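You operate a simulated robot arm through the tools that you are given. There is no shell and no other tool. Be economical: measure what you need, move in short steps, check, and stop when the job is done.

The job below is to be done with a simulated robot arm. You get a single attempt, and the scene is never put back.

JOB
Bring rods 280 and 320 down to touch the jet and lock them.
Fine: tips just touching; leave the other rods and the knobs as they are.

Only the result counts: the job must be done as asked and must still hold three seconds after the hand-in. Knocking over, shifting, dropping, spilling or breaking anything else fails it.

ROBOT AND FRAMES
A 6-joint arm with a two-finger gripper on a trunk, on a base that drives. Base frame: it is fixed to the floor where the robot stands at the start and does not move with it; the origin is under the middle of the robot, x ahead of it, y to its left, z up; the surface under the hand at the start is at about z = 900. Lengths are in mm, angles in rad, forces in N, time in s.
Its first joint turns from -2.897 to 2.897 rad. Places, roughly: blue outlet knob [700, 400, 1100]; eighth rod from the left [800, 0, 1300]; fifth rod from the left [800, 100, 1300]; fourth rod from the left [800, 200, 1300]; grey tilt knob [700, 0, 900]; lock of the eighth rod [800, 0, 1200]; lock of the fifth rod [800, 100, 1200]; lock of the first rod [800, 300, 1200]; lock of the fourth rod [800, 200, 1200]; lock of the second rod [800, 300, 1200]; lock of the seventh rod [800, 100, 1200]; lock of the sixth rod [800, 100, 1200]; lock of the third rod [800, 200, 1200]; orange drain knob [700, 500, 1100]; overflow pipe [800, 400, 1100]; seventh rod from the left [800, 100, 1300]. Payload 2.54 kg.
The tool frame sits at the grasp point between the pads (the TCP): z along the fingers, y along the line on which they close. The tips reach 30 mm beyond it. The gripper opens to 116 mm. The gripper's body begins 95 mm behind the TCP.
Orientation is that of the tool frame in the base frame, as [roll, pitch, yaw] about the fixed x, y, z axes, in that order (R = Rz(yaw) Ry(pitch) Rx(roll)). With the fingers straight down and closing along the base's y, the tool's x points along the base's -x, its y along +y and its z along -z.

CONTROLS
- The arm moves only by the tool step_arm. Its argument "plan" is text: rows parted by semicolons, each of 7 numbers parted by spaces: the gripper command, from -1 (shut) to 1 (fully open), values between in proportion, then the shift along the tool's x, y, z in cm, then the turn, a rotation vector about the tool's x, y, z in rad. In form: jaw x y z wx wy wz; .... A call has 1 to 12 rows; each row is the pose to reach, as a shift and turn from the pose commanded when the call began, along the tool's axes at that moment. Rows are played at 5 a second. More than 50 mm and 0.15 rad between two rows, or a gripper value outside its range, and nothing of the call is played. A pose out of reach is approached as far as the arm can. The call stops where the force on the tool passes 90 N (or 10 N more than at its start, if that is more) or the arm is blocked; 0.2 s more then pass. Each finger travels about 72 mm/s and halts on what it meets, pressing with about 26 N; the grip force reading is that of the motor and also rises with nothing between the fingers. The clock runs only during rows and for 0.2 s after the last one: add rows that repeat a pose to give the fingers time. It gives the time, the measured TCP pose, the force on the tool (base axes), the opening and the grip force at its end, in the units of the frame above (readings bear some noise), with the torque about the TCP (base axes, N m) and any sound that the robot's microphone picked up.
- Cameras (640 x 400 px; columns grow to the right, rows downward): "scene" is now at [-27.7, 159.5, 1442.3]; the picture's right is [0.10, -0.99, 0.00], its down [-0.25, -0.03, -0.97] and it looks along [0.96, 0.10, -0.25] (base axes); focal length 275 px, centre (320, 200). "wrist" rides on the gripper at [69, -15, -122] in the tool frame; the picture's right is [0.21, 0.98, 0.00], its down [-0.83, 0.18, -0.53] and it looks along [-0.52, 0.11, 0.85] (tool axes); focal length 251 px, centre (320, 200). There is no depth. A picture from a camera that has moved, and an enlarged one, comes with that camera's place and axes in the base frame and with its lens.
- capture(camera): a new picture of that camera. The clock stands still meanwhile.
- steer(legs): drives the robot by 1 to 6 legs, each [ahead, left, turn to the left] in mm, mm and rad, along the robot's own axes; the way and the turn of a leg run together, so that a leg with both is an arc; at most 1500 mm and 3.142 rad a leg. The arm and the cameras ride along, it lands a little off, and it stops where it bumps. It gives what a move gives.
- turn_head(pan, tilt): turns the head with the scene camera to pan (to the left, within 2.094 rad either way) and tilt (down, from -0.506 to 1.204), counted from straight ahead of the robot. It gives what a move gives.
- enlarge(camera, box): a new picture of the part [left, top, right, bottom] of that camera's present view, enlarged. The clock stands still meanwhile.
- sign_off(): hands the job in; it is judged then, once.

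Work in short steps. Places have to be worked out from the pictures, the camera data and where the tool is seen: move nearer, look again, correct. Check each grasp and each placing, and mend what went wrong. You have 120 turns and 82 pictures in all, those below and enlarged ones among them. Open the gripper and draw the arm clear of the work before you hand the job in, unless the task says otherwise; then end with one line.

The tools are called after "Call:" as a command line: name --argument value ..., lists and objects as JSON in quotes. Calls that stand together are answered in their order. step_arm: Moves the arm, as the interface text tells. Its arguments: {"type":"object","properties":{"plan":{"type":"string"}},"required":["plan"]} The other tools are called the same way: steer (legs) drives the base; turn_head (pan, tilt) turns the head that bears the scene camera; capture (camera) takes a picture; enlarge (camera, box) takes an enlarged picture of a part of a camera's view; sign_off () hands the job in.

At the start:

```text
clock: 0.0
position: [672.8, -66.6, 1000.2]
tool_rot: [3.141, 0.001, 3.14]
wrist_force: [0.5, -0.1, 0.0]
torque: [-0.02, 0.0, 0.03]
finger_gap: 116.2
gripper_force: 0.1
robot x, y, heading: [-2.4, 0.3, -0.003]
head pan, tilt: [0.103, 0.257]
```

scene: 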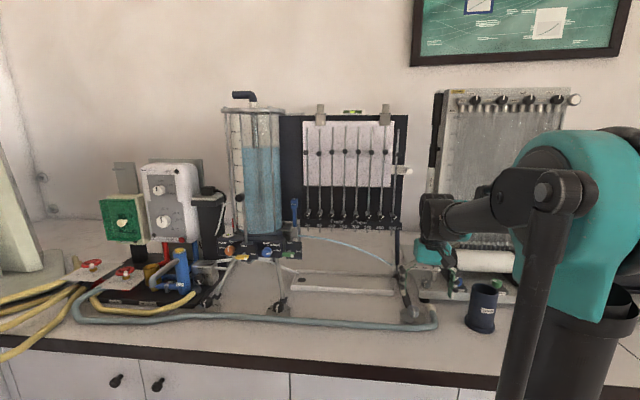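
wrist: 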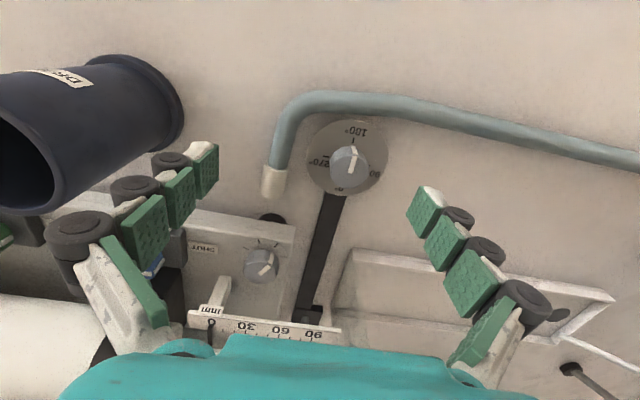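

The scene shows a jet-trajectory apparatus with rods on a backboard. I enlarge the board to see rods and labels.

Call:
enlarge --camera "scene" --box '[280, 90, 420, 180]'

Call:
enlarge --camera "scene" --box '[280, 170, 420, 260]'

```text
4.44 times, centred on (350, 135) of scene
camera zoom: at [-27.7, 159.5, 1442.3], right [0.1, -0.99, 0.0], down [-0.25, -0.03, -0.97], along [0.96, 0.1, -0.25], focal length 1224 px, centre (187, 489)
```

zoom: 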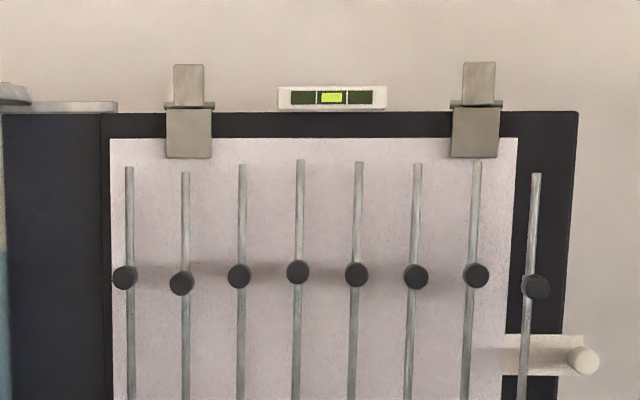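

```text
4.44 times, centred on (350, 215) of scene
camera zoom: at [-27.7, 159.5, 1442.3], right [0.1, -0.99, 0.0], down [-0.25, -0.03, -0.97], along [0.96, 0.1, -0.25], focal length 1224 px, centre (187, 133)
```

zoom: 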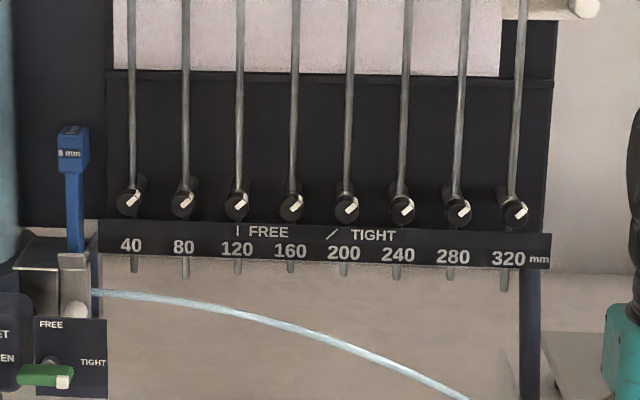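

Rods 280 and 320 are the two rightmost; all locks show TIGHT. I zoom further on those locks and the jet below, to set up geometry.

Call:
enlarge --camera "scene" --box '[360, 200, 416, 235]'

Call:
enlarge --camera "scene" --box '[350, 225, 430, 275]'

```text
11.43 times, centred on (388, 218) of scene
camera zoom: at [-27.7, 159.5, 1442.3], right [0.1, -0.99, 0.0], down [-0.25, -0.03, -0.97], along [0.96, 0.1, -0.25], focal length 3147 px, centre (-457, 0)
```

zoom: 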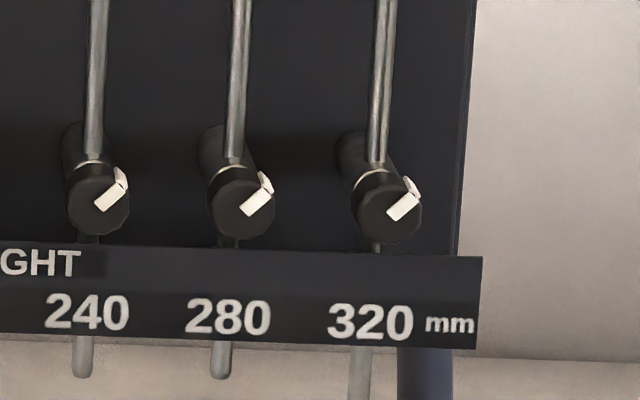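

```text
8.00 times, centred on (390, 250) of scene
camera zoom: at [-27.7, 159.5, 1442.3], right [0.1, -0.99, 0.0], down [-0.25, -0.03, -0.97], along [0.96, 0.1, -0.25], focal length 2203 px, centre (-240, -200)
```

zoom: 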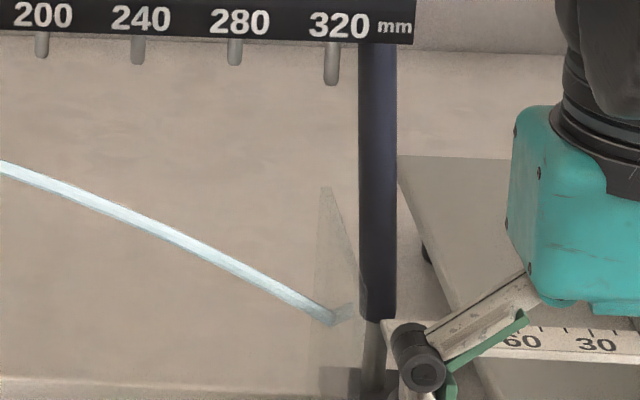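

Locks estimated at about [812, 50, 1166] (280) and [812, 9, 1166] (320). I lift the arm straight up and back first.

Call:
step_arm --plan "0 0 0 -4; 0 0 0 -8; 0 0 0 -12; 0 4 0 -15; 0 8 0 -17; 0 11 0 -18"

```text
refused: a row must be a list of 7 entries
```

The rows need seven numbers; resending.

Call:
step_arm --plan "0 0 0 -4 0 0 0; 0 0 0 -8 0 0 0; 0 0 0 -12 0 0 0; 0 4 0 -15 0 0 0; 0 8 0 -17 0 0 0; 0 11 0 -18 0 0 0"

```text
clock: 1.4
position: [563.5, -67.4, 1181.0]
tool_rot: [-3.14, 0.002, -3.141]
wrist_force: [0.7, 0.3, -0.2]
torque: [-0.01, 0.08, -0.01]
finger_gap: 58.1
gripper_force: 0.1
robot x, y, heading: [-2.0, -1.9, 0.0]
head pan, tilt: [0.103, 0.257]
```

The arm is clear. I now pitch the tool forward to horizontal.

Call:
step_arm --plan "0 -0.5 1 0 0 -0.14 0; 0 -1 2 0 0 -0.28 0; 0 -1.5 3 0 0 -0.42 0; 0 -2 4 0 0 -0.56 0; 0 -2.5 5 0 0 -0.7 0; 0 -3 6 0 0 -0.84 0; 0 -3.5 7 0 0 -0.98 0; 0 -4 8 0 0 -1.12 0; 0 -4.5 9 0 0 -1.26 0; 0 -5 10 0 0 -1.4 0; 0 -5 10 0 0 -1.5 0; 0 -5 10 0 0 -1.5708 0"

Call:
capture --camera "scene"

Call:
capture --camera "wrist"

```text
clock: 4.0
position: [614.0, 33.6, 1178.1]
tool_rot: [0.319, 1.568, 0.318]
wrist_force: [0.1, -0.2, -0.5]
torque: [-0.05, 0.0, 0.03]
finger_gap: 58.0
gripper_force: 0.1
robot x, y, heading: [-1.4, 0.3, -0.001]
head pan, tilt: [0.103, 0.257]
```

```text
75 pictures are left
camera scene: at [-27.8, 159.5, 1442.3], right [0.1, -0.99, 0.0], down [-0.25, -0.03, -0.97], along [0.96, 0.1, -0.25], focal length 275 px, centre (320, 200)
```

scene: 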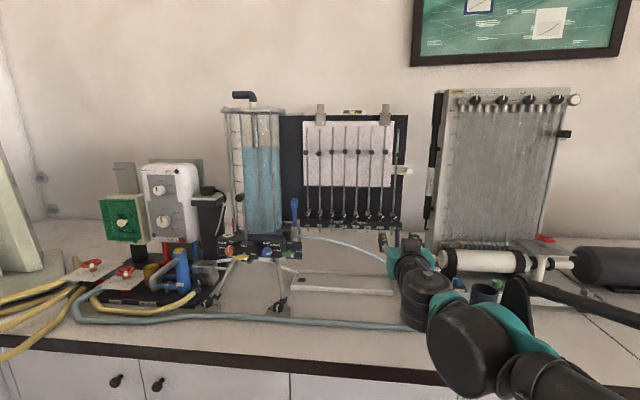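

```text
74 pictures are left
camera wrist: at [492.5, 18.4, 1110.8], right [0.0, 0.98, -0.21], down [-0.54, 0.18, 0.83], along [0.84, 0.12, 0.52], focal length 251 px, centre (320, 200)
```

wrist: 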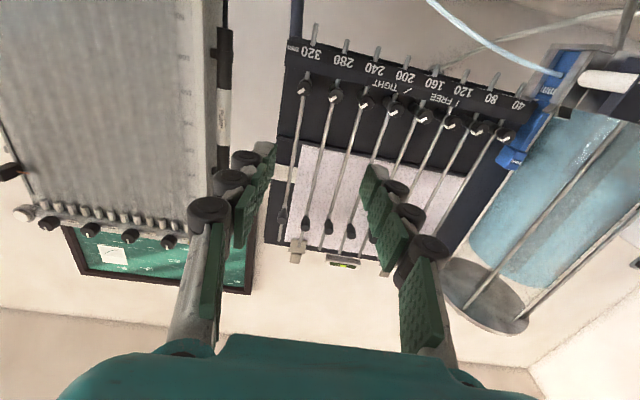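

Both cameras agree on the lock positions. I line up in front of lock 280 with the fingers about 30 mm apart, then look.

Call:
step_arm --plan "-0.3 0.4 0.5 3 0 0 0; -0.48 0.8 1.1 6 0 0 0; -0.48 1.2 1.64 9 0 0 0; -0.48 1.2 1.64 11 0 0 0; -0.48 1.2 1.64 11 0 0 0"

Call:
capture --camera "wrist"

Call:
enlarge --camera "scene" --box '[350, 190, 430, 240]'

```text
clock: 5.2
position: [723.9, 50.6, 1167.5]
tool_rot: [0.261, 1.571, 0.26]
wrist_force: [0.8, -0.3, -0.7]
torque: [-0.03, -0.01, 0.03]
finger_gap: 30.1
gripper_force: 0.0
robot x, y, heading: [-0.3, 0.9, -0.005]
head pan, tilt: [0.103, 0.257]
```

```text
73 pictures are left
camera wrist: at [601.9, 34.8, 1099.3], right [0.0, 0.98, -0.21], down [-0.53, 0.18, 0.83], along [0.85, 0.11, 0.52], focal length 251 px, centre (320, 200)
```

wrist: 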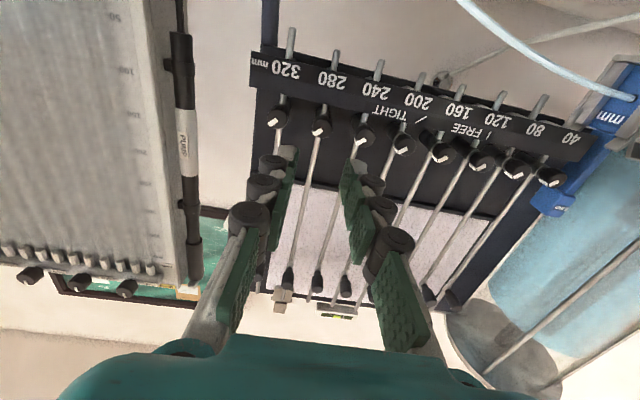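

```text
8.00 times, centred on (390, 215) of scene
camera zoom: at [-27.8, 159.5, 1442.3], right [0.1, -0.99, 0.0], down [-0.25, -0.03, -0.97], along [0.96, 0.1, -0.25], focal length 2203 px, centre (-240, 80)
```

zoom: 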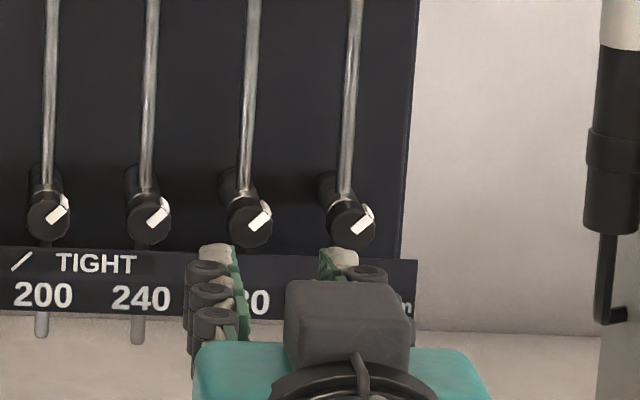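

I refine the knob location with a zoomed wrist view.

Call:
enlarge --camera "wrist" --box '[240, 20, 400, 120]'

Call:
enlarge --camera "wrist" --box '[260, 80, 340, 130]'

```text
4.00 times, centred on (320, 70) of wrist
camera zoom: at [601.9, 34.8, 1099.3], right [0.0, 0.98, -0.21], down [-0.53, 0.18, 0.83], along [0.85, 0.11, 0.52], focal length 1006 px, centre (320, 720)
```

zoom: 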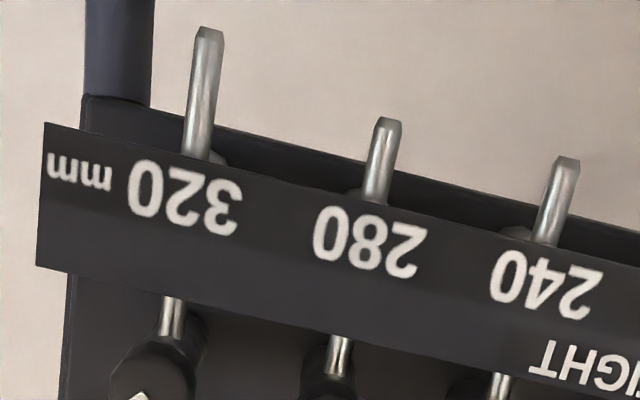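

```text
8.00 times, centred on (300, 105) of wrist
camera zoom: at [601.9, 34.8, 1099.3], right [0.0, 0.98, -0.21], down [-0.53, 0.18, 0.83], along [0.85, 0.11, 0.52], focal length 2012 px, centre (480, 960)
```

zoom: 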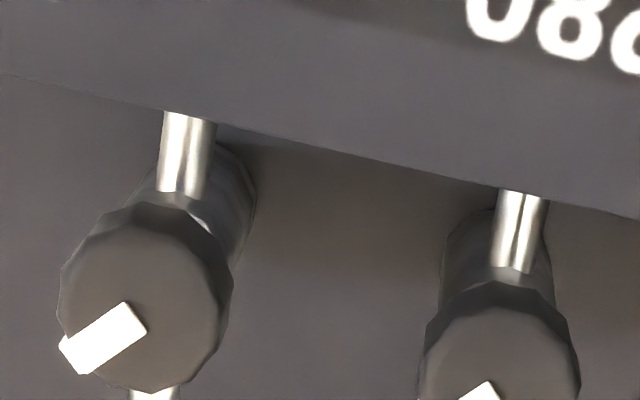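

Lock 280's face centre is around [826, 49, 1163] with ~18 mm diameter. I advance so the tips (30 mm past TCP) reach about x = 832 around it.

Call:
step_arm --plan "-0.44 0.45 -0.2 2.5 0 0 0; -0.44 0.45 -0.2 5 0 0 0; -0.44 0.45 -0.2 6.5 0 0 0; -0.44 0.45 -0.2 7.5 0 0 0; -0.44 0.45 -0.2 7.5 0 0 0"

Call:
enlarge --camera "wrist" --box '[220, 40, 420, 165]'

Call:
enlarge --camera "scene" --box '[350, 190, 430, 240]'

```text
clock: 6.4
position: [799.5, 48.4, 1163.1]
tool_rot: [-2.762, 1.57, -2.762]
wrist_force: [0.0, 0.8, 0.6]
torque: [-0.01, 0.02, 0.04]
finger_gap: 31.8
gripper_force: 0.1
robot x, y, heading: [-1.0, 2.7, 0.004]
head pan, tilt: [0.103, 0.257]
```

```text
3.20 times, centred on (320, 102) of wrist
camera zoom: at [677.8, 32.4, 1094.4], right [0.0, 0.98, -0.21], down [-0.53, 0.18, 0.83], along [0.85, 0.11, 0.52], focal length 805 px, centre (320, 512)
```

zoom: 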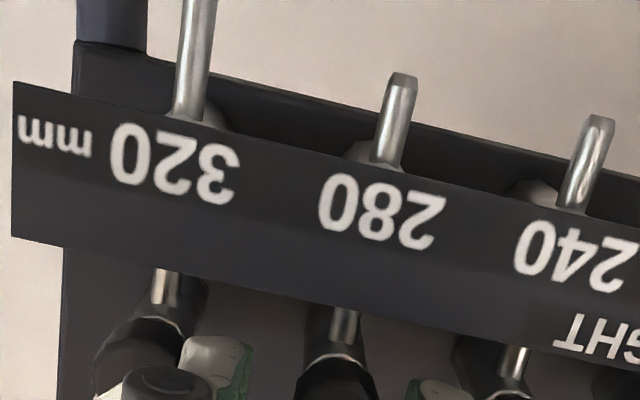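

```text
8.00 times, centred on (390, 215) of scene
camera zoom: at [-27.7, 159.6, 1442.3], right [0.1, -0.99, 0.0], down [-0.25, -0.03, -0.97], along [0.96, 0.1, -0.25], focal length 2203 px, centre (-240, 80)
```

zoom: 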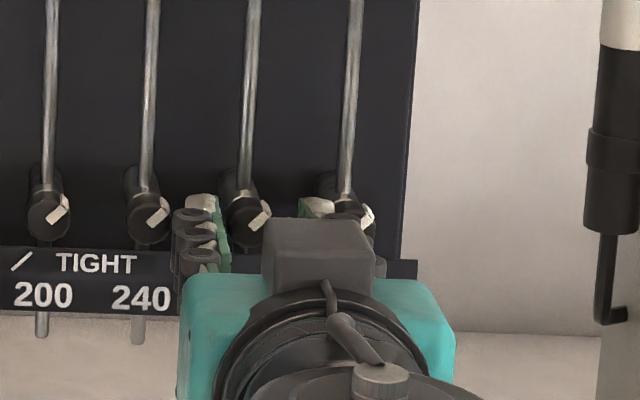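

Fingers straddle lock 280; I check alignment and depth in a slightly lower crop.

Call:
enlarge --camera "wrist" --box '[240, 110, 400, 210]'

```text
4.00 times, centred on (320, 160) of wrist
camera zoom: at [677.8, 32.4, 1094.4], right [0.0, 0.98, -0.21], down [-0.53, 0.18, 0.83], along [0.85, 0.11, 0.52], focal length 1006 px, centre (320, 360)
```

zoom: 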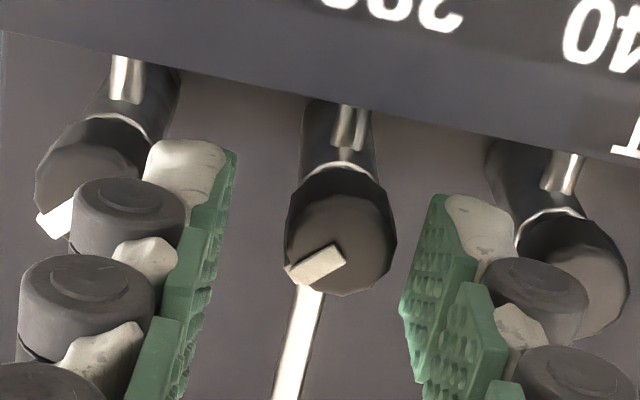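

Alignment is good, with ~10 mm of finger overlap on the lock. I close on it.

Call:
step_arm --plan "-0.6 0 0 0 0 0 0; -0.75 0 0 0 0 0 0; -0.85 0 0 0 0 0 0; -0.85 0 0 0 0 0 0"

Call:
enlarge --camera "wrist" --box '[240, 110, 400, 210]'

```text
clock: 7.4
position: [798.5, 48.9, 1162.3]
tool_rot: [1.644, 1.57, 1.646]
wrist_force: [3.6, 17.4, 1.5]
torque: [0.03, -0.02, 0.46]
finger_gap: 20.7
gripper_force: 8.5
robot x, y, heading: [2.3, 0.4, 0.001]
head pan, tilt: [0.103, 0.257]
```

```text
4.00 times, centred on (320, 160) of wrist
camera zoom: at [677.9, 33.8, 1094.4], right [0.0, 0.98, -0.22], down [-0.53, 0.18, 0.83], along [0.85, 0.12, 0.52], focal length 1006 px, centre (320, 360)
```

zoom: 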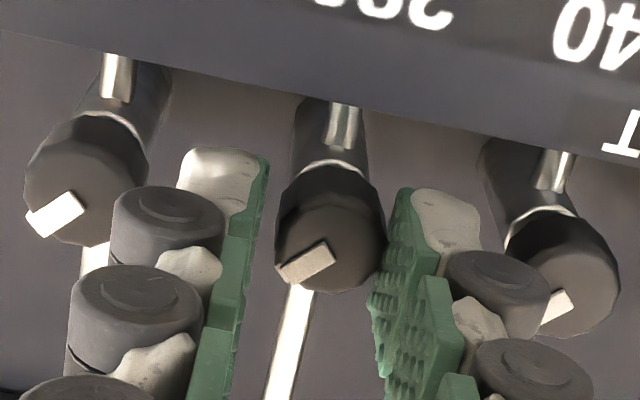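

The left (+y) pad touches first (17 N), so the knob is ~1.5 mm to +y. I open slightly, shift, and close again.

Call:
step_arm --plan "-0.55 0 0 0 0 0 0; -0.55 0 0.15 0 0 0 0; -0.7 0 0.15 0 0 0 0; -0.85 0 0.15 0 0 0 0; -0.85 0 0.15 0 0 0 0"

```text
clock: 8.6
position: [799.3, 50.4, 1162.7]
tool_rot: [-1.588, 1.571, -1.587]
wrist_force: [4.7, 15.9, 0.0]
torque: [0.01, 0.03, 0.47]
finger_gap: 16.8
gripper_force: 42.1
robot x, y, heading: [3.2, 1.3, -0.001]
head pan, tilt: [0.103, 0.257]
```

Gripped at 16.8 mm. I loosen counter-clockwise by about 0.36 rad and look whether the rod stays.

Call:
step_arm --plan "-0.85 0 0.07 0 0 0 -0.12; -0.85 0 0.07 0 0 0 -0.24; -0.85 0 0.07 0 0 0 -0.36; -0.85 0 0.07 0 0 0 -0.36"

Call:
enlarge --camera "wrist" --box '[220, 60, 420, 185]'

```text
clock: 9.6
position: [798.8, 51.4, 1162.1]
tool_rot: [-1.57, 1.209, -1.571]
wrist_force: [1.1, 18.5, -4.9]
torque: [0.04, 0.24, 0.42]
finger_gap: 16.8
gripper_force: 42.5
robot x, y, heading: [-3.7, 1.1, 0.002]
head pan, tilt: [0.103, 0.257]
```

```text
3.20 times, centred on (320, 122) of wrist
camera zoom: at [677.6, 12.3, 1104.5], right [0.0, 0.84, -0.55], down [-0.53, 0.46, 0.71], along [0.85, 0.29, 0.45], focal length 805 px, centre (320, 448)
```

zoom: 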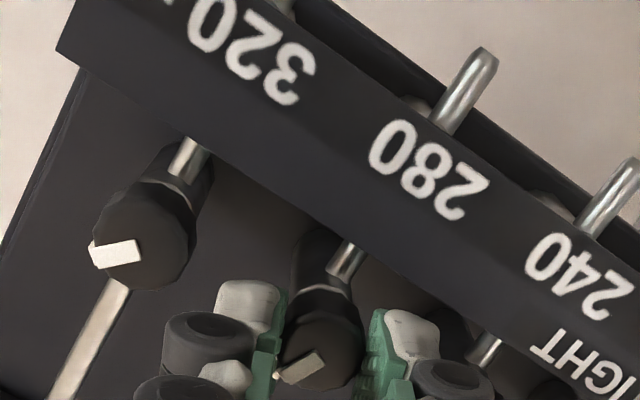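

The knob turned with the gripper and the rod stayed. I continue to about -0.75 rad in total (FREE).

Call:
step_arm --plan "-0.85 0 0 0 0 0 -0.13; -0.85 0 0 0 0 0 -0.26; -0.85 0 0 0 0 0 -0.40; -0.85 0 0 0 0 0 -0.40"

Call:
capture --camera "wrist"

Call:
capture --camera "scene"

```text
clock: 10.6
position: [798.6, 52.1, 1163.6]
tool_rot: [-1.57, 0.807, -1.571]
wrist_force: [-4.9, 20.0, -24.9]
torque: [0.0, 0.7, 0.58]
finger_gap: 17.1
gripper_force: 42.6
robot x, y, heading: [-0.8, 0.5, 0.002]
head pan, tilt: [0.103, 0.257]
```

```text
64 pictures are left
camera wrist: at [677.6, -7.5, 1124.2], right [0.0, 0.56, -0.83], down [-0.53, 0.7, 0.47], along [0.85, 0.44, 0.3], focal length 251 px, centre (320, 200)
```

wrist: 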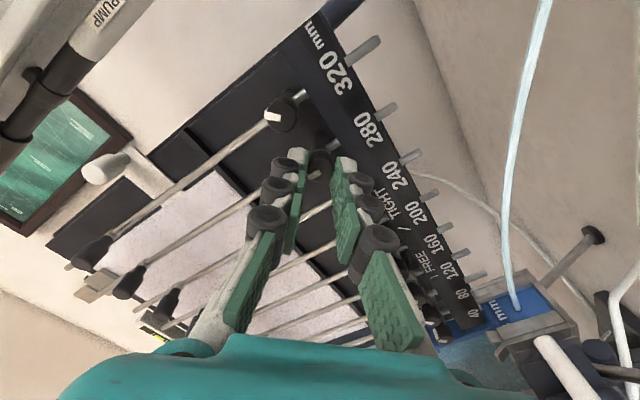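

```text
63 pictures are left
camera scene: at [-27.1, 160.7, 1442.2], right [0.1, -0.99, 0.0], down [-0.25, -0.03, -0.97], along [0.96, 0.1, -0.25], focal length 275 px, centre (320, 200)
```

scene: 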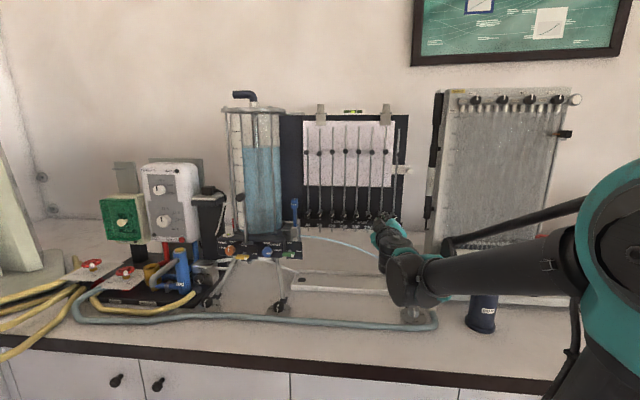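

The rod stays put when free. I release, back off and inspect the mark.

Call:
step_arm --plan "-0.55 0 0 0 0 0 0; -0.48 0 0 0 0 0 0; -0.48 0 0 -3 0 0 0; -0.48 0 0 -6 0 0 0; -0.48 0 0 -8 0 0 0"

Call:
enlarge --camera "scene" --box '[350, 190, 430, 240]'

Call:
enlarge --camera "wrist" --box '[260, 60, 420, 160]'

```text
clock: 11.8
position: [718.1, 52.5, 1164.0]
tool_rot: [-1.572, 0.81, -1.572]
wrist_force: [0.1, 0.1, -0.4]
torque: [-0.02, 0.03, -0.01]
finger_gap: 30.3
gripper_force: 0.0
robot x, y, heading: [-4.1, -4.7, -0.001]
head pan, tilt: [0.103, 0.257]
```

```text
8.00 times, centred on (390, 215) of scene
camera zoom: at [-27.6, 159.6, 1442.3], right [0.1, -0.99, 0.0], down [-0.25, -0.03, -0.97], along [0.96, 0.1, -0.25], focal length 2203 px, centre (-240, 80)
```

zoom: 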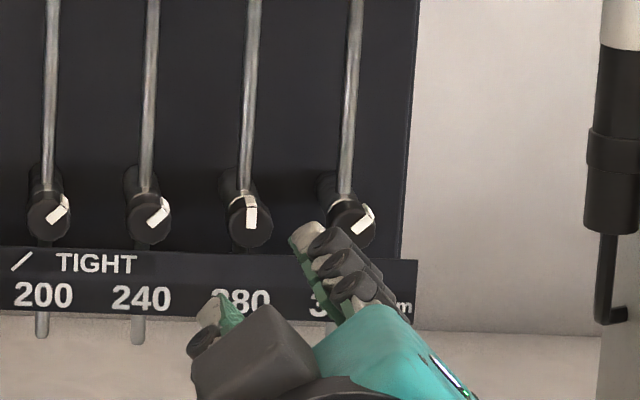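

```text
4.00 times, centred on (340, 110) of wrist
camera zoom: at [597.6, -7.7, 1125.5], right [0.0, 0.56, -0.83], down [-0.53, 0.7, 0.47], along [0.85, 0.44, 0.3], focal length 1006 px, centre (240, 560)
```

zoom: 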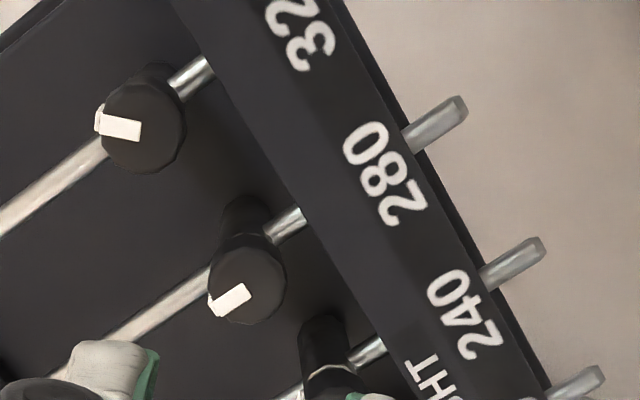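

Lock 280 reads FREE. Now I go up to the black disc on rod 280 (≈[825, 49, 1372]) while turning the fingers back level.

Call:
step_arm --plan "-0.48 -2.47 -2.43 0 0 0 0.13; -0.48 -4.94 -4.86 0 0 0 0.26; -0.48 -7.41 -7.3 0 0 0 0.39; -0.48 -9.88 -9.73 0 0 0 0.52; -0.48 -12.35 -12.16 0 0 0 0.65; -0.48 -14.82 -14.59 0 0 0 0.763; -0.48 -14.82 -14.59 0 0 0 0.763"

Call:
capture --camera "wrist"

Call:
enlarge --camera "scene" --box '[350, 120, 430, 170]'

```text
clock: 13.4
position: [718.0, 44.7, 1373.5]
tool_rot: [1.535, 1.564, 1.537]
wrist_force: [-0.2, -1.1, 0.0]
torque: [0.01, -0.03, -0.01]
finger_gap: 30.1
gripper_force: 0.1
robot x, y, heading: [-1.1, 0.4, 0.003]
head pan, tilt: [0.103, 0.257]
```

```text
60 pictures are left
camera wrist: at [596.6, 30.2, 1305.5], right [0.0, 0.98, -0.21], down [-0.53, 0.18, 0.83], along [0.85, 0.11, 0.52], focal length 251 px, centre (320, 200)
```

wrist: 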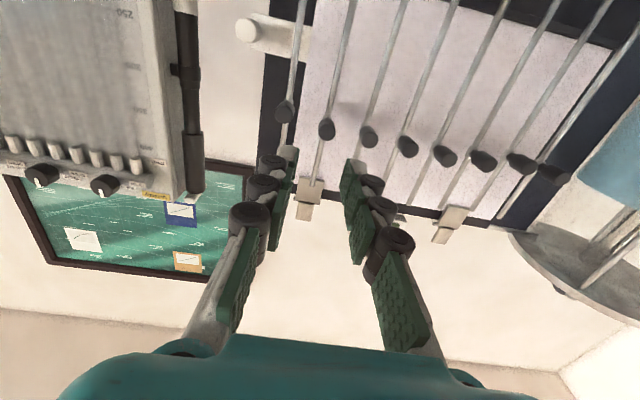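

```text
8.00 times, centred on (390, 145) of scene
camera zoom: at [-27.8, 159.5, 1442.3], right [0.1, -0.99, 0.0], down [-0.25, -0.03, -0.97], along [0.96, 0.1, -0.25], focal length 2203 px, centre (-240, 640)
```

zoom: 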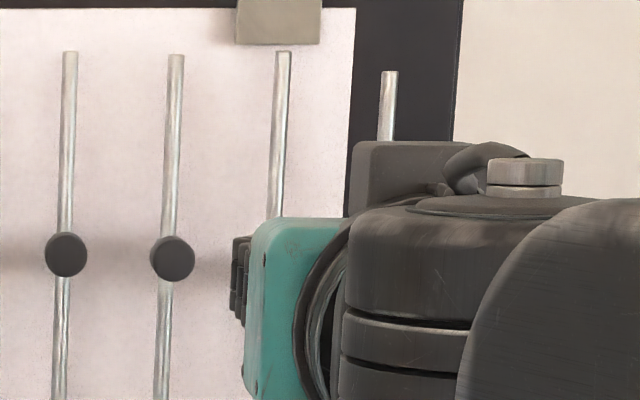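

I zoom on the 280 disc (second from left in the wrist view) to locate it.

Call:
enlarge --camera "wrist" --box '[260, 80, 420, 180]'

```text
4.00 times, centred on (340, 130) of wrist
camera zoom: at [596.6, 30.2, 1305.5], right [0.0, 0.98, -0.21], down [-0.53, 0.18, 0.83], along [0.85, 0.11, 0.52], focal length 1006 px, centre (240, 480)
```

zoom: 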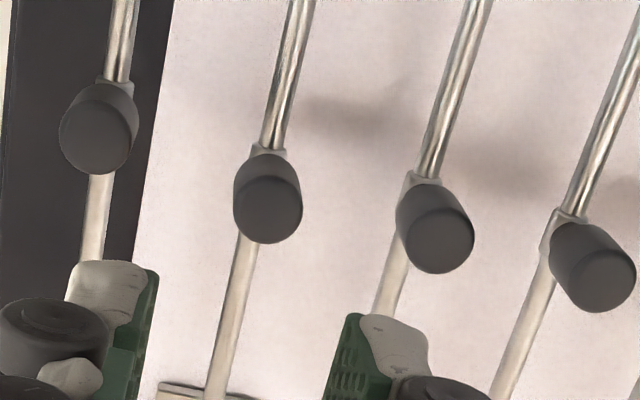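

Disc 280 estimated at [820, 51, 1372]. I advance over it with a 30 mm gap.

Call:
step_arm --plan "-0.48 0.15 0.6 2.5 0 0 0; -0.48 0.15 0.6 5 0 0 0; -0.48 0.15 0.6 7 0 0 0; -0.48 0.15 0.6 8.4 0 0 0; -0.48 0.15 0.6 8.4 0 0 0"

Call:
enlarge --camera "wrist" --box '[240, 110, 400, 210]'

```text
clock: 14.6
position: [803.4, 52.3, 1369.5]
tool_rot: [1.523, 1.566, 1.523]
wrist_force: [-0.1, -0.3, -0.6]
torque: [-0.01, 0.0, 0.01]
finger_gap: 29.7
gripper_force: 0.0
robot x, y, heading: [2.5, 2.3, -0.001]
head pan, tilt: [0.103, 0.257]
```

```text
4.00 times, centred on (320, 160) of wrist
camera zoom: at [681.7, 37.9, 1301.3], right [0.0, 0.98, -0.21], down [-0.53, 0.18, 0.83], along [0.85, 0.11, 0.52], focal length 1006 px, centre (320, 360)
```

zoom: 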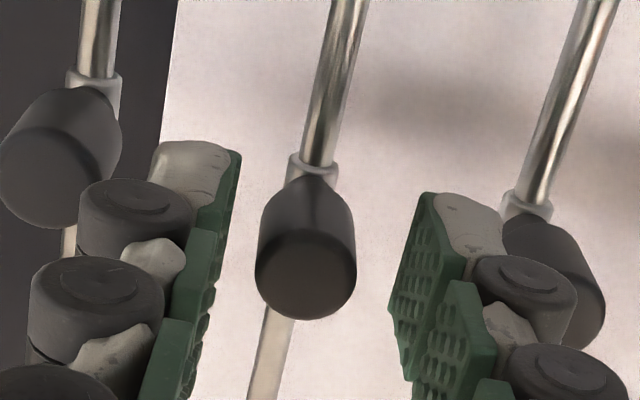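

The disc is slightly toward -y of the gap centre; I shift -2.5 mm and close.

Call:
step_arm --plan "-0.48 0 -0.25 0 0 0 0; -0.6 0 -0.25 0 0 0 0; -0.7 0 -0.25 0 0 0 0; -0.85 0 -0.25 0 0 0 0; -0.85 0 -0.25 0 0 0 0"

Call:
enlarge --camera "wrist" --box '[240, 110, 400, 210]'

```text
clock: 15.8
position: [801.5, 50.8, 1370.2]
tool_rot: [1.538, 1.567, 1.54]
wrist_force: [0.8, 3.1, -0.4]
torque: [0.02, -0.01, 0.12]
finger_gap: 15.1
gripper_force: 41.6
robot x, y, heading: [2.3, 0.9, -0.0]
head pan, tilt: [0.103, 0.257]
```

```text
4.00 times, centred on (320, 160) of wrist
camera zoom: at [681.9, 35.8, 1301.4], right [0.0, 0.98, -0.21], down [-0.53, 0.18, 0.83], along [0.85, 0.11, 0.52], focal length 1006 px, centre (320, 360)
```

zoom: 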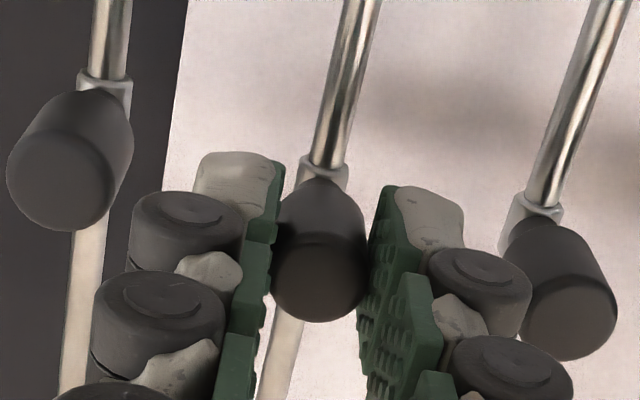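

Firm grip, well centred. I pull down 20 mm first to feel the friction.

Call:
step_arm --plan "-0.85 0.7 0 0 0 0 0; -0.85 1.4 0 0 0 0 0; -0.85 2 0 0 0 0 0; -0.85 2 0 0 0 0 0"

Call:
enlarge --camera "scene" --box '[350, 225, 430, 275]'

```text
clock: 16.8
position: [802.7, 50.7, 1348.9]
tool_rot: [1.64, 1.568, 1.64]
wrist_force: [8.6, 3.9, 1.3]
torque: [0.02, -0.03, 0.1]
finger_gap: 15.4
gripper_force: 40.9
robot x, y, heading: [1.9, -0.9, -0.005]
head pan, tilt: [0.103, 0.257]
```

```text
8.00 times, centred on (390, 250) of scene
camera zoom: at [-27.2, 159.7, 1442.3], right [0.1, -0.99, 0.0], down [-0.25, -0.03, -0.97], along [0.96, 0.1, -0.25], focal length 2203 px, centre (-240, -200)
```

zoom: 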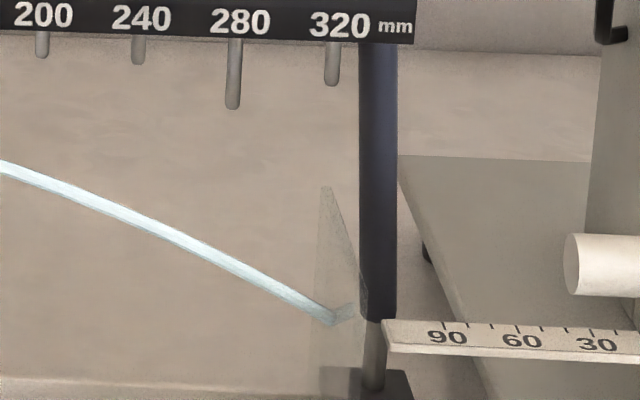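

Moves smoothly with the tip following (≈2.05 px/mm). The jet is ~72 mm below; I lower a further 55 mm.

Call:
step_arm --plan "-0.85 1 0 0 0 0 0; -0.85 2 0 0 0 0 0; -0.85 3 0 0 0 0 0; -0.85 4 0 0 0 0 0; -0.85 5 0 0 0 0 0; -0.85 5.5 0 0 0 0 0; -0.85 5.5 0 0 0 0 0"

Call:
enlarge --camera "scene" --box '[360, 240, 416, 275]'

Call:
capture --camera "wrist"

```text
clock: 18.4
position: [803.3, 50.7, 1293.2]
tool_rot: [1.738, 1.57, 1.74]
wrist_force: [13.5, 10.6, 0.2]
torque: [0.0, 0.0, 0.29]
finger_gap: 15.2
gripper_force: 40.7
robot x, y, heading: [-0.4, 0.2, 0.003]
head pan, tilt: [0.103, 0.257]
```

```text
11.43 times, centred on (388, 258) of scene
camera zoom: at [-27.0, 160.2, 1442.2], right [0.1, -0.99, 0.0], down [-0.25, -0.03, -0.97], along [0.96, 0.1, -0.25], focal length 3147 px, centre (-457, -457)
```

zoom: 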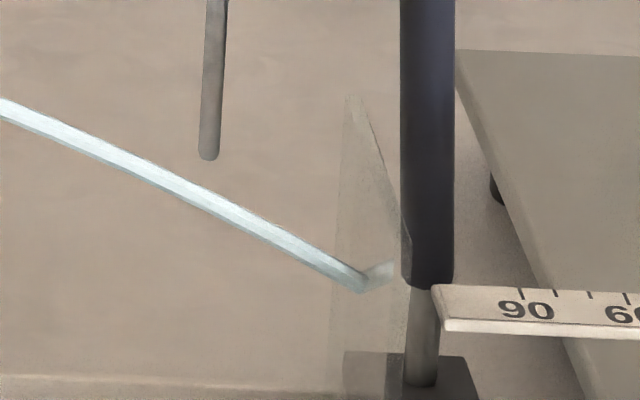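

```text
53 pictures are left
camera wrist: at [681.8, 35.8, 1225.6], right [0.0, 0.98, -0.21], down [-0.53, 0.18, 0.83], along [0.85, 0.11, 0.52], focal length 251 px, centre (320, 200)
```

wrist: 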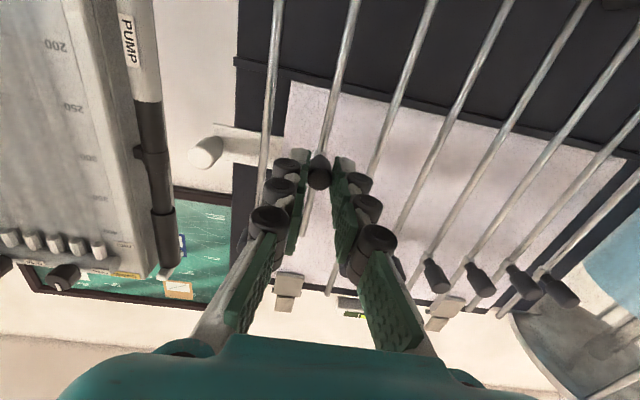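

About 8–9 mm to the jet's upper surface by this view. I lower 6 mm and zoom more.

Call:
step_arm --plan "-0.85 0.3 0 0 0 0 0; -0.85 0.6 0 0 0 0 0; -0.85 0.6 0 0 0 0 0"

Call:
enlarge --camera "scene" --box '[368, 247, 392, 262]'

```text
clock: 19.2
position: [803.1, 50.5, 1287.3]
tool_rot: [1.666, 1.569, 1.669]
wrist_force: [9.6, 13.0, 0.0]
torque: [-0.03, 0.01, 0.33]
finger_gap: 15.2
gripper_force: 41.1
robot x, y, heading: [-1.4, -0.9, 0.001]
head pan, tilt: [0.103, 0.257]
```

```text
16.00 times, centred on (380, 254) of scene
camera zoom: at [-27.3, 160.2, 1442.2], right [0.1, -0.99, 0.0], down [-0.25, -0.03, -0.97], along [0.96, 0.1, -0.25], focal length 4406 px, centre (-640, -672)
```

zoom: 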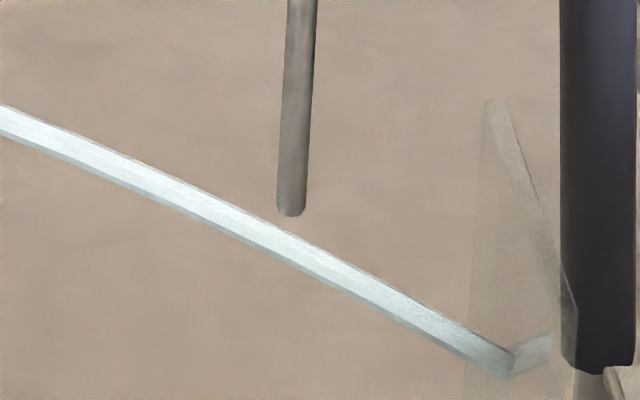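

Gap in this view ≈3.5–4 mm, though depth parallax must be checked. I lower 2.5 mm, then release, back off and view horizontally with the wrist camera.

Call:
step_arm --plan "-0.85 0.25 0 0 0 0 0; -0.85 0.25 0 0 0 0 0; -0.6 0.25 0 0 0 0 0; -0.45 0.25 0 0 0 0 0; -0.45 0.25 0 -4 0 0 0; -0.45 0.25 0 -7 0 0 0"

Call:
enlarge --camera "scene" --box '[368, 247, 392, 262]'

```text
clock: 20.6
position: [732.6, 52.2, 1287.7]
tool_rot: [1.583, 1.567, 1.584]
wrist_force: [0.5, 0.2, -0.1]
torque: [-0.01, -0.03, 0.01]
finger_gap: 32.2
gripper_force: 0.0
robot x, y, heading: [1.8, -0.9, -0.001]
head pan, tilt: [0.103, 0.257]
```

```text
16.00 times, centred on (380, 254) of scene
camera zoom: at [-27.4, 159.6, 1442.3], right [0.1, -0.99, 0.0], down [-0.25, -0.03, -0.97], along [0.96, 0.1, -0.25], focal length 4406 px, centre (-640, -672)
```

zoom: 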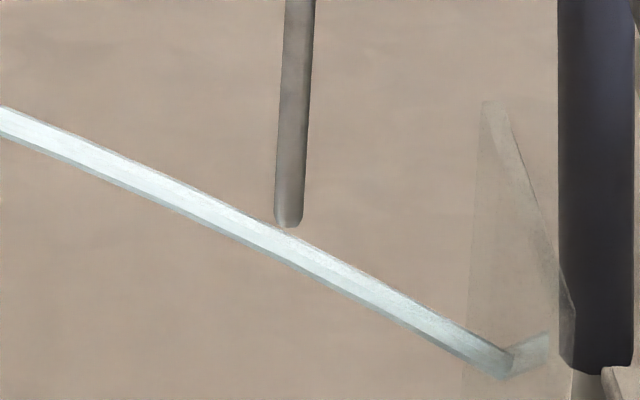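

I move down to look at the tip and jet horizontally (camera at z ≈ 1010).

Call:
step_arm --plan "-0.45 4 0 0 0 0 0; -0.45 8 0 0 0 0 0; -0.45 12 0 0 0 0 0; -0.45 16 0 0 0 0 0; -0.45 20.5 0 0 0 0 0; -0.45 20.5 0 0 0 0 0"

Call:
capture --camera "wrist"

```text
clock: 22.0
position: [733.1, 52.4, 1080.6]
tool_rot: [1.527, 1.567, 1.528]
wrist_force: [1.0, 0.5, 0.5]
torque: [0.01, 0.01, -0.02]
finger_gap: 31.7
gripper_force: 0.1
robot x, y, heading: [-0.8, 3.0, 0.003]
head pan, tilt: [0.103, 0.257]
```

```text
50 pictures are left
camera wrist: at [611.0, 37.5, 1011.7], right [0.0, 0.98, -0.21], down [-0.53, 0.18, 0.83], along [0.85, 0.11, 0.52], focal length 251 px, centre (320, 200)
```

wrist: 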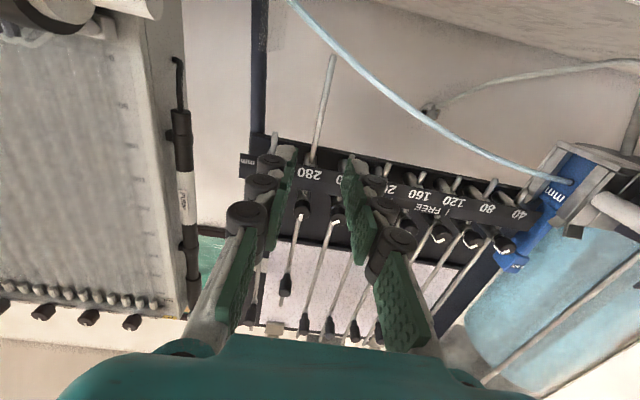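

The tip and jet are visible near the top; I zoom in.

Call:
enlarge --camera "wrist" --box '[300, 30, 364, 70]'

```text
10.00 times, centred on (332, 50) of wrist
camera zoom: at [611.0, 37.5, 1011.7], right [0.0, 0.98, -0.21], down [-0.53, 0.18, 0.83], along [0.85, 0.11, 0.52], focal length 2514 px, centre (200, 1700)
```

zoom: 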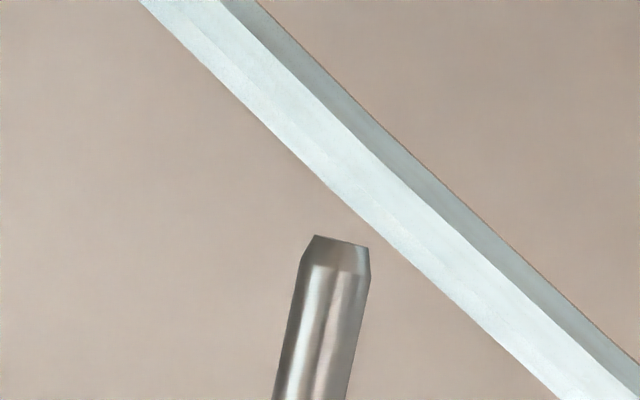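

Both views agree (jet is in the rod plane): the near corner is ~1.6 mm and the centre ~2.7 mm above the jet's upper surface. I go back, regrip and lower 2.2 mm.

Call:
step_arm --plan "-0.45 -5 0.05 0 0 0 0; -0.45 -10 0.05 0 0 0 0; -0.45 -15 0.05 0 0 0 0; -0.45 -19 0.05 0 0 0 0; -0.45 -20.5 0.05 0 0 0 0; -0.45 -20.5 0.05 4 0 0 0; -0.45 -20.5 0.05 7 0 0 0; -0.6 -20.5 0.05 7 0 0 0; -0.75 -20.5 0.05 7 0 0 0; -0.85 -20.5 0.05 7 0 0 0; -0.85 -20.5 0.05 7 0 0 0; -0.85 -20.5 0.05 7 0 0 0"

Call:
enlarge --camera "scene" --box '[368, 247, 392, 262]'

```text
clock: 24.6
position: [803.3, 51.9, 1285.6]
tool_rot: [1.586, 1.568, 1.587]
wrist_force: [5.4, 10.1, 0.6]
torque: [-0.05, -0.05, 0.29]
finger_gap: 15.4
gripper_force: 41.8
robot x, y, heading: [-1.2, -2.0, -0.001]
head pan, tilt: [0.103, 0.257]
```

```text
16.00 times, centred on (380, 254) of scene
camera zoom: at [-27.4, 160.2, 1442.2], right [0.1, -0.99, 0.0], down [-0.25, -0.03, -0.97], along [0.96, 0.1, -0.25], focal length 4406 px, centre (-640, -672)
```

zoom: 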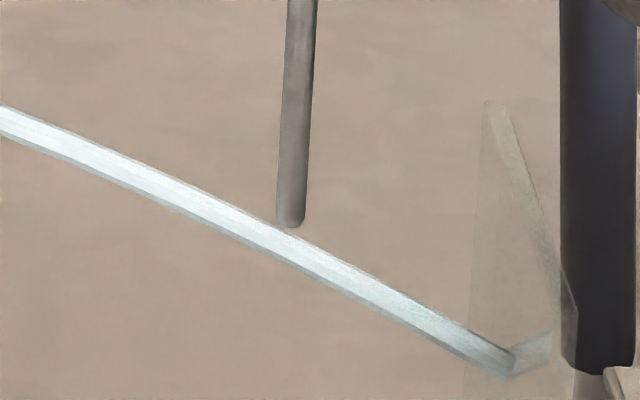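

Regripped without shifting the rod. Now lower 2.2 mm, release, and back off.

Call:
step_arm --plan "-0.85 0.1 0 0 0 0 0; -0.85 0.22 0 0 0 0 0; -0.85 0.22 0 0 0 0 0; -0.6 0.22 0 0 0 0 0; -0.45 0.22 0 0 0 0 0; -0.45 0.22 0 -4 0 0 0; -0.45 0.22 0 -7 0 0 0"

Call:
enlarge --camera "scene" --box '[368, 247, 392, 262]'

```text
clock: 26.2
position: [732.5, 48.1, 1283.6]
tool_rot: [1.579, 1.568, 1.579]
wrist_force: [-0.2, -0.4, 1.0]
torque: [0.02, 0.0, 0.03]
finger_gap: 32.3
gripper_force: 0.0
robot x, y, heading: [-1.6, 4.2, 0.002]
head pan, tilt: [0.103, 0.257]
```

```text
16.00 times, centred on (380, 254) of scene
camera zoom: at [-27.4, 159.6, 1442.3], right [0.1, -0.99, 0.0], down [-0.25, -0.03, -0.97], along [0.96, 0.1, -0.25], focal length 4406 px, centre (-640, -672)
```

zoom: 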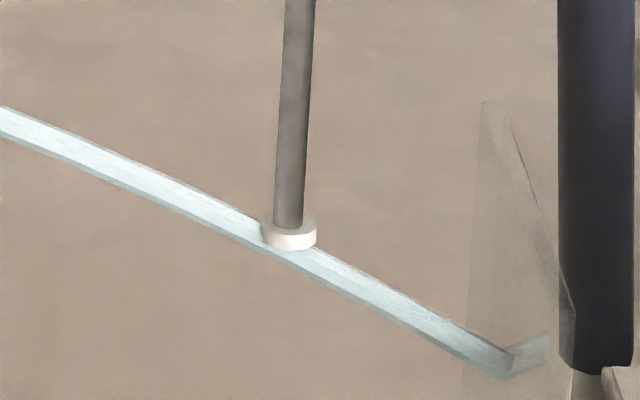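

A white splash ring now shows at the tip: it is just touching. Next I bring the fingers to lock 280, pre-turned by -0.76 rad, to tighten it.

Call:
step_arm --plan "-0.48 2 0.1 0 0 0 -0.13; -0.48 4 0.1 0 0 0 -0.26; -0.48 6 0.1 0 0 0 -0.39; -0.48 8 0.1 0 0 0 -0.52; -0.48 10 0.1 0 0 0 -0.65; -0.48 12.3 0.1 0 0 0 -0.763; -0.48 12.3 0.1 3.5 0 0 -0.763; -0.48 12.3 0.1 6.7 0 0 -0.763; -0.48 12.3 0.1 6.7 0 0 -0.763"

Call:
enlarge --camera "wrist" --box '[240, 110, 400, 210]'

```text
clock: 28.2
position: [797.3, 52.1, 1162.0]
tool_rot: [-1.571, 0.809, -1.572]
wrist_force: [0.7, 0.8, 0.9]
torque: [-0.01, -0.01, -0.01]
finger_gap: 30.1
gripper_force: 0.1
robot x, y, heading: [2.6, -1.2, -0.001]
head pan, tilt: [0.103, 0.257]
```

```text
4.00 times, centred on (320, 160) of wrist
camera zoom: at [676.7, -7.0, 1123.0], right [0.0, 0.56, -0.83], down [-0.53, 0.7, 0.47], along [0.85, 0.44, 0.3], focal length 1006 px, centre (320, 360)
```

zoom: 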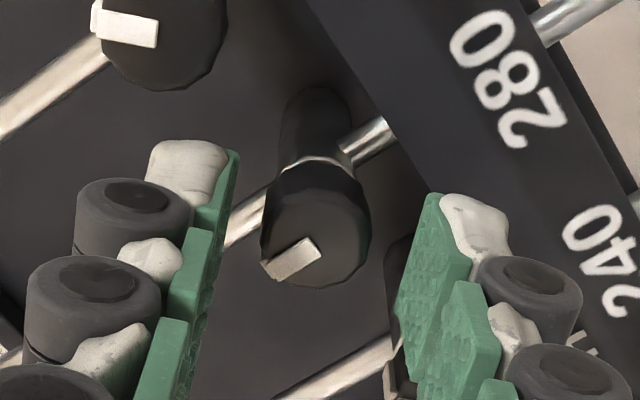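

Well centred now. Close on the lock.

Call:
step_arm --plan "-0.6 0 0 0 0 0 0; -0.7 0 0 0 0 0 0; -0.85 0 0 0 0 0 0; -0.85 0 0 0 0 0 0"

```text
clock: 29.2
position: [797.6, 51.5, 1162.4]
tool_rot: [-1.571, 0.812, -1.572]
wrist_force: [4.1, -4.3, 9.5]
torque: [-0.05, -0.05, -0.42]
finger_gap: 17.0
gripper_force: 42.8
robot x, y, heading: [1.7, 1.5, 0.001]
head pan, tilt: [0.103, 0.257]
```

Good grip with low side load. Tighten clockwise by 0.78 rad.

Call:
step_arm --plan "-0.85 0 0 0 0 0 0.13; -0.85 0 0 0 0 0 0.26; -0.85 0 0 0 0 0 0.39; -0.85 0 0 0 0 0 0.52; -0.85 0 0 0 0 0 0.65; -0.85 0 0 0 0 0 0.78; -0.85 0 0 0 0 0 0.78"

Call:
enlarge --camera "scene" --box '[360, 240, 416, 275]'

```text
clock: 30.8
position: [797.9, 51.1, 1161.3]
tool_rot: [1.526, 1.549, 1.522]
wrist_force: [-22.6, -14.6, 4.8]
torque: [-0.24, -0.23, -0.48]
finger_gap: 16.9
gripper_force: 42.5
robot x, y, heading: [1.4, -2.7, -0.001]
head pan, tilt: [0.103, 0.257]
```

```text
11.43 times, centred on (388, 258) of scene
camera zoom: at [-29.0, 158.6, 1442.4], right [0.1, -0.99, 0.0], down [-0.25, -0.03, -0.97], along [0.96, 0.1, -0.25], focal length 3147 px, centre (-457, -457)
```

zoom: 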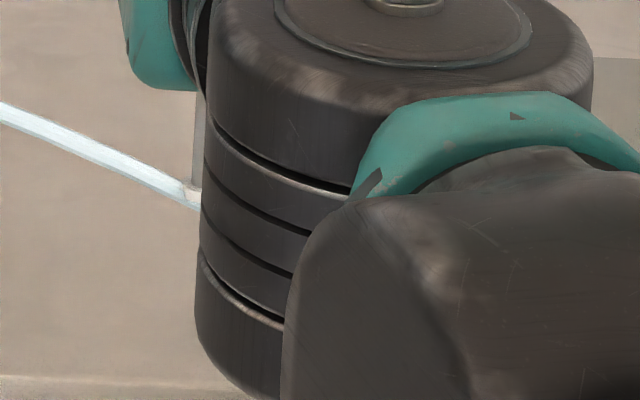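

I release, back off and inspect the lock mark and tip.

Call:
step_arm --plan "-0.6 0 0 0 0 0 0.78; -0.48 0 0 0 0 0 0.78; -0.48 0 0 -4 0 0 0.78; -0.48 0 0 -8 0 0 0.763"

Call:
enlarge --camera "wrist" --box '[240, 60, 400, 160]'

Call:
enlarge --camera "scene" --box '[350, 195, 430, 245]'

Call:
enlarge --camera "scene" --box '[368, 247, 392, 262]'

```text
refused: row 1 steps farther than a row can; nothing moved
```

```text
4.00 times, centred on (320, 110) of wrist
camera zoom: at [676.8, 37.5, 1093.4], right [0.0, 0.98, -0.19], down [-0.53, 0.16, 0.83], along [0.85, 0.1, 0.52], focal length 1006 px, centre (320, 560)
```

zoom: 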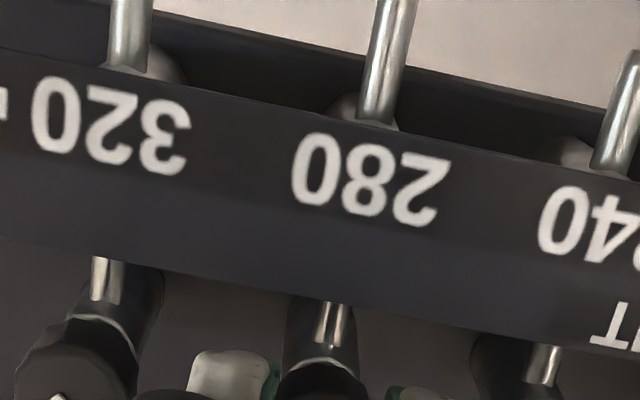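

```text
8.00 times, centred on (390, 220) of scene
camera zoom: at [-29.0, 158.6, 1442.4], right [0.1, -0.99, 0.0], down [-0.25, -0.03, -0.97], along [0.96, 0.1, -0.25], focal length 2203 px, centre (-240, 40)
```

zoom: 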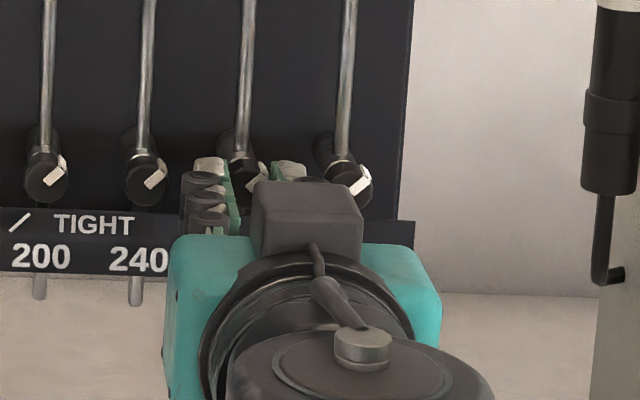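

```text
16.00 times, centred on (380, 254) of scene
camera zoom: at [-29.0, 158.6, 1442.4], right [0.1, -0.99, 0.0], down [-0.25, -0.03, -0.97], along [0.96, 0.1, -0.25], focal length 4406 px, centre (-640, -672)
```

zoom: 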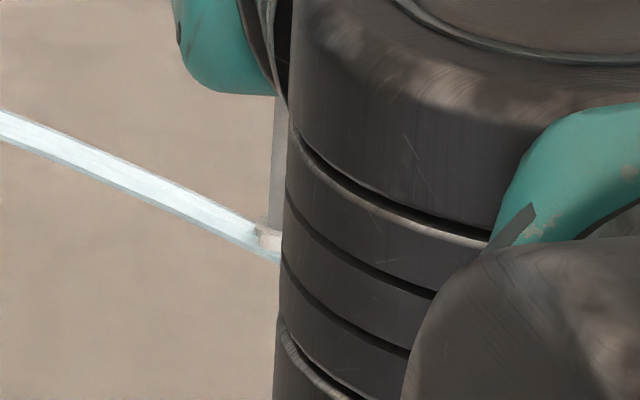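

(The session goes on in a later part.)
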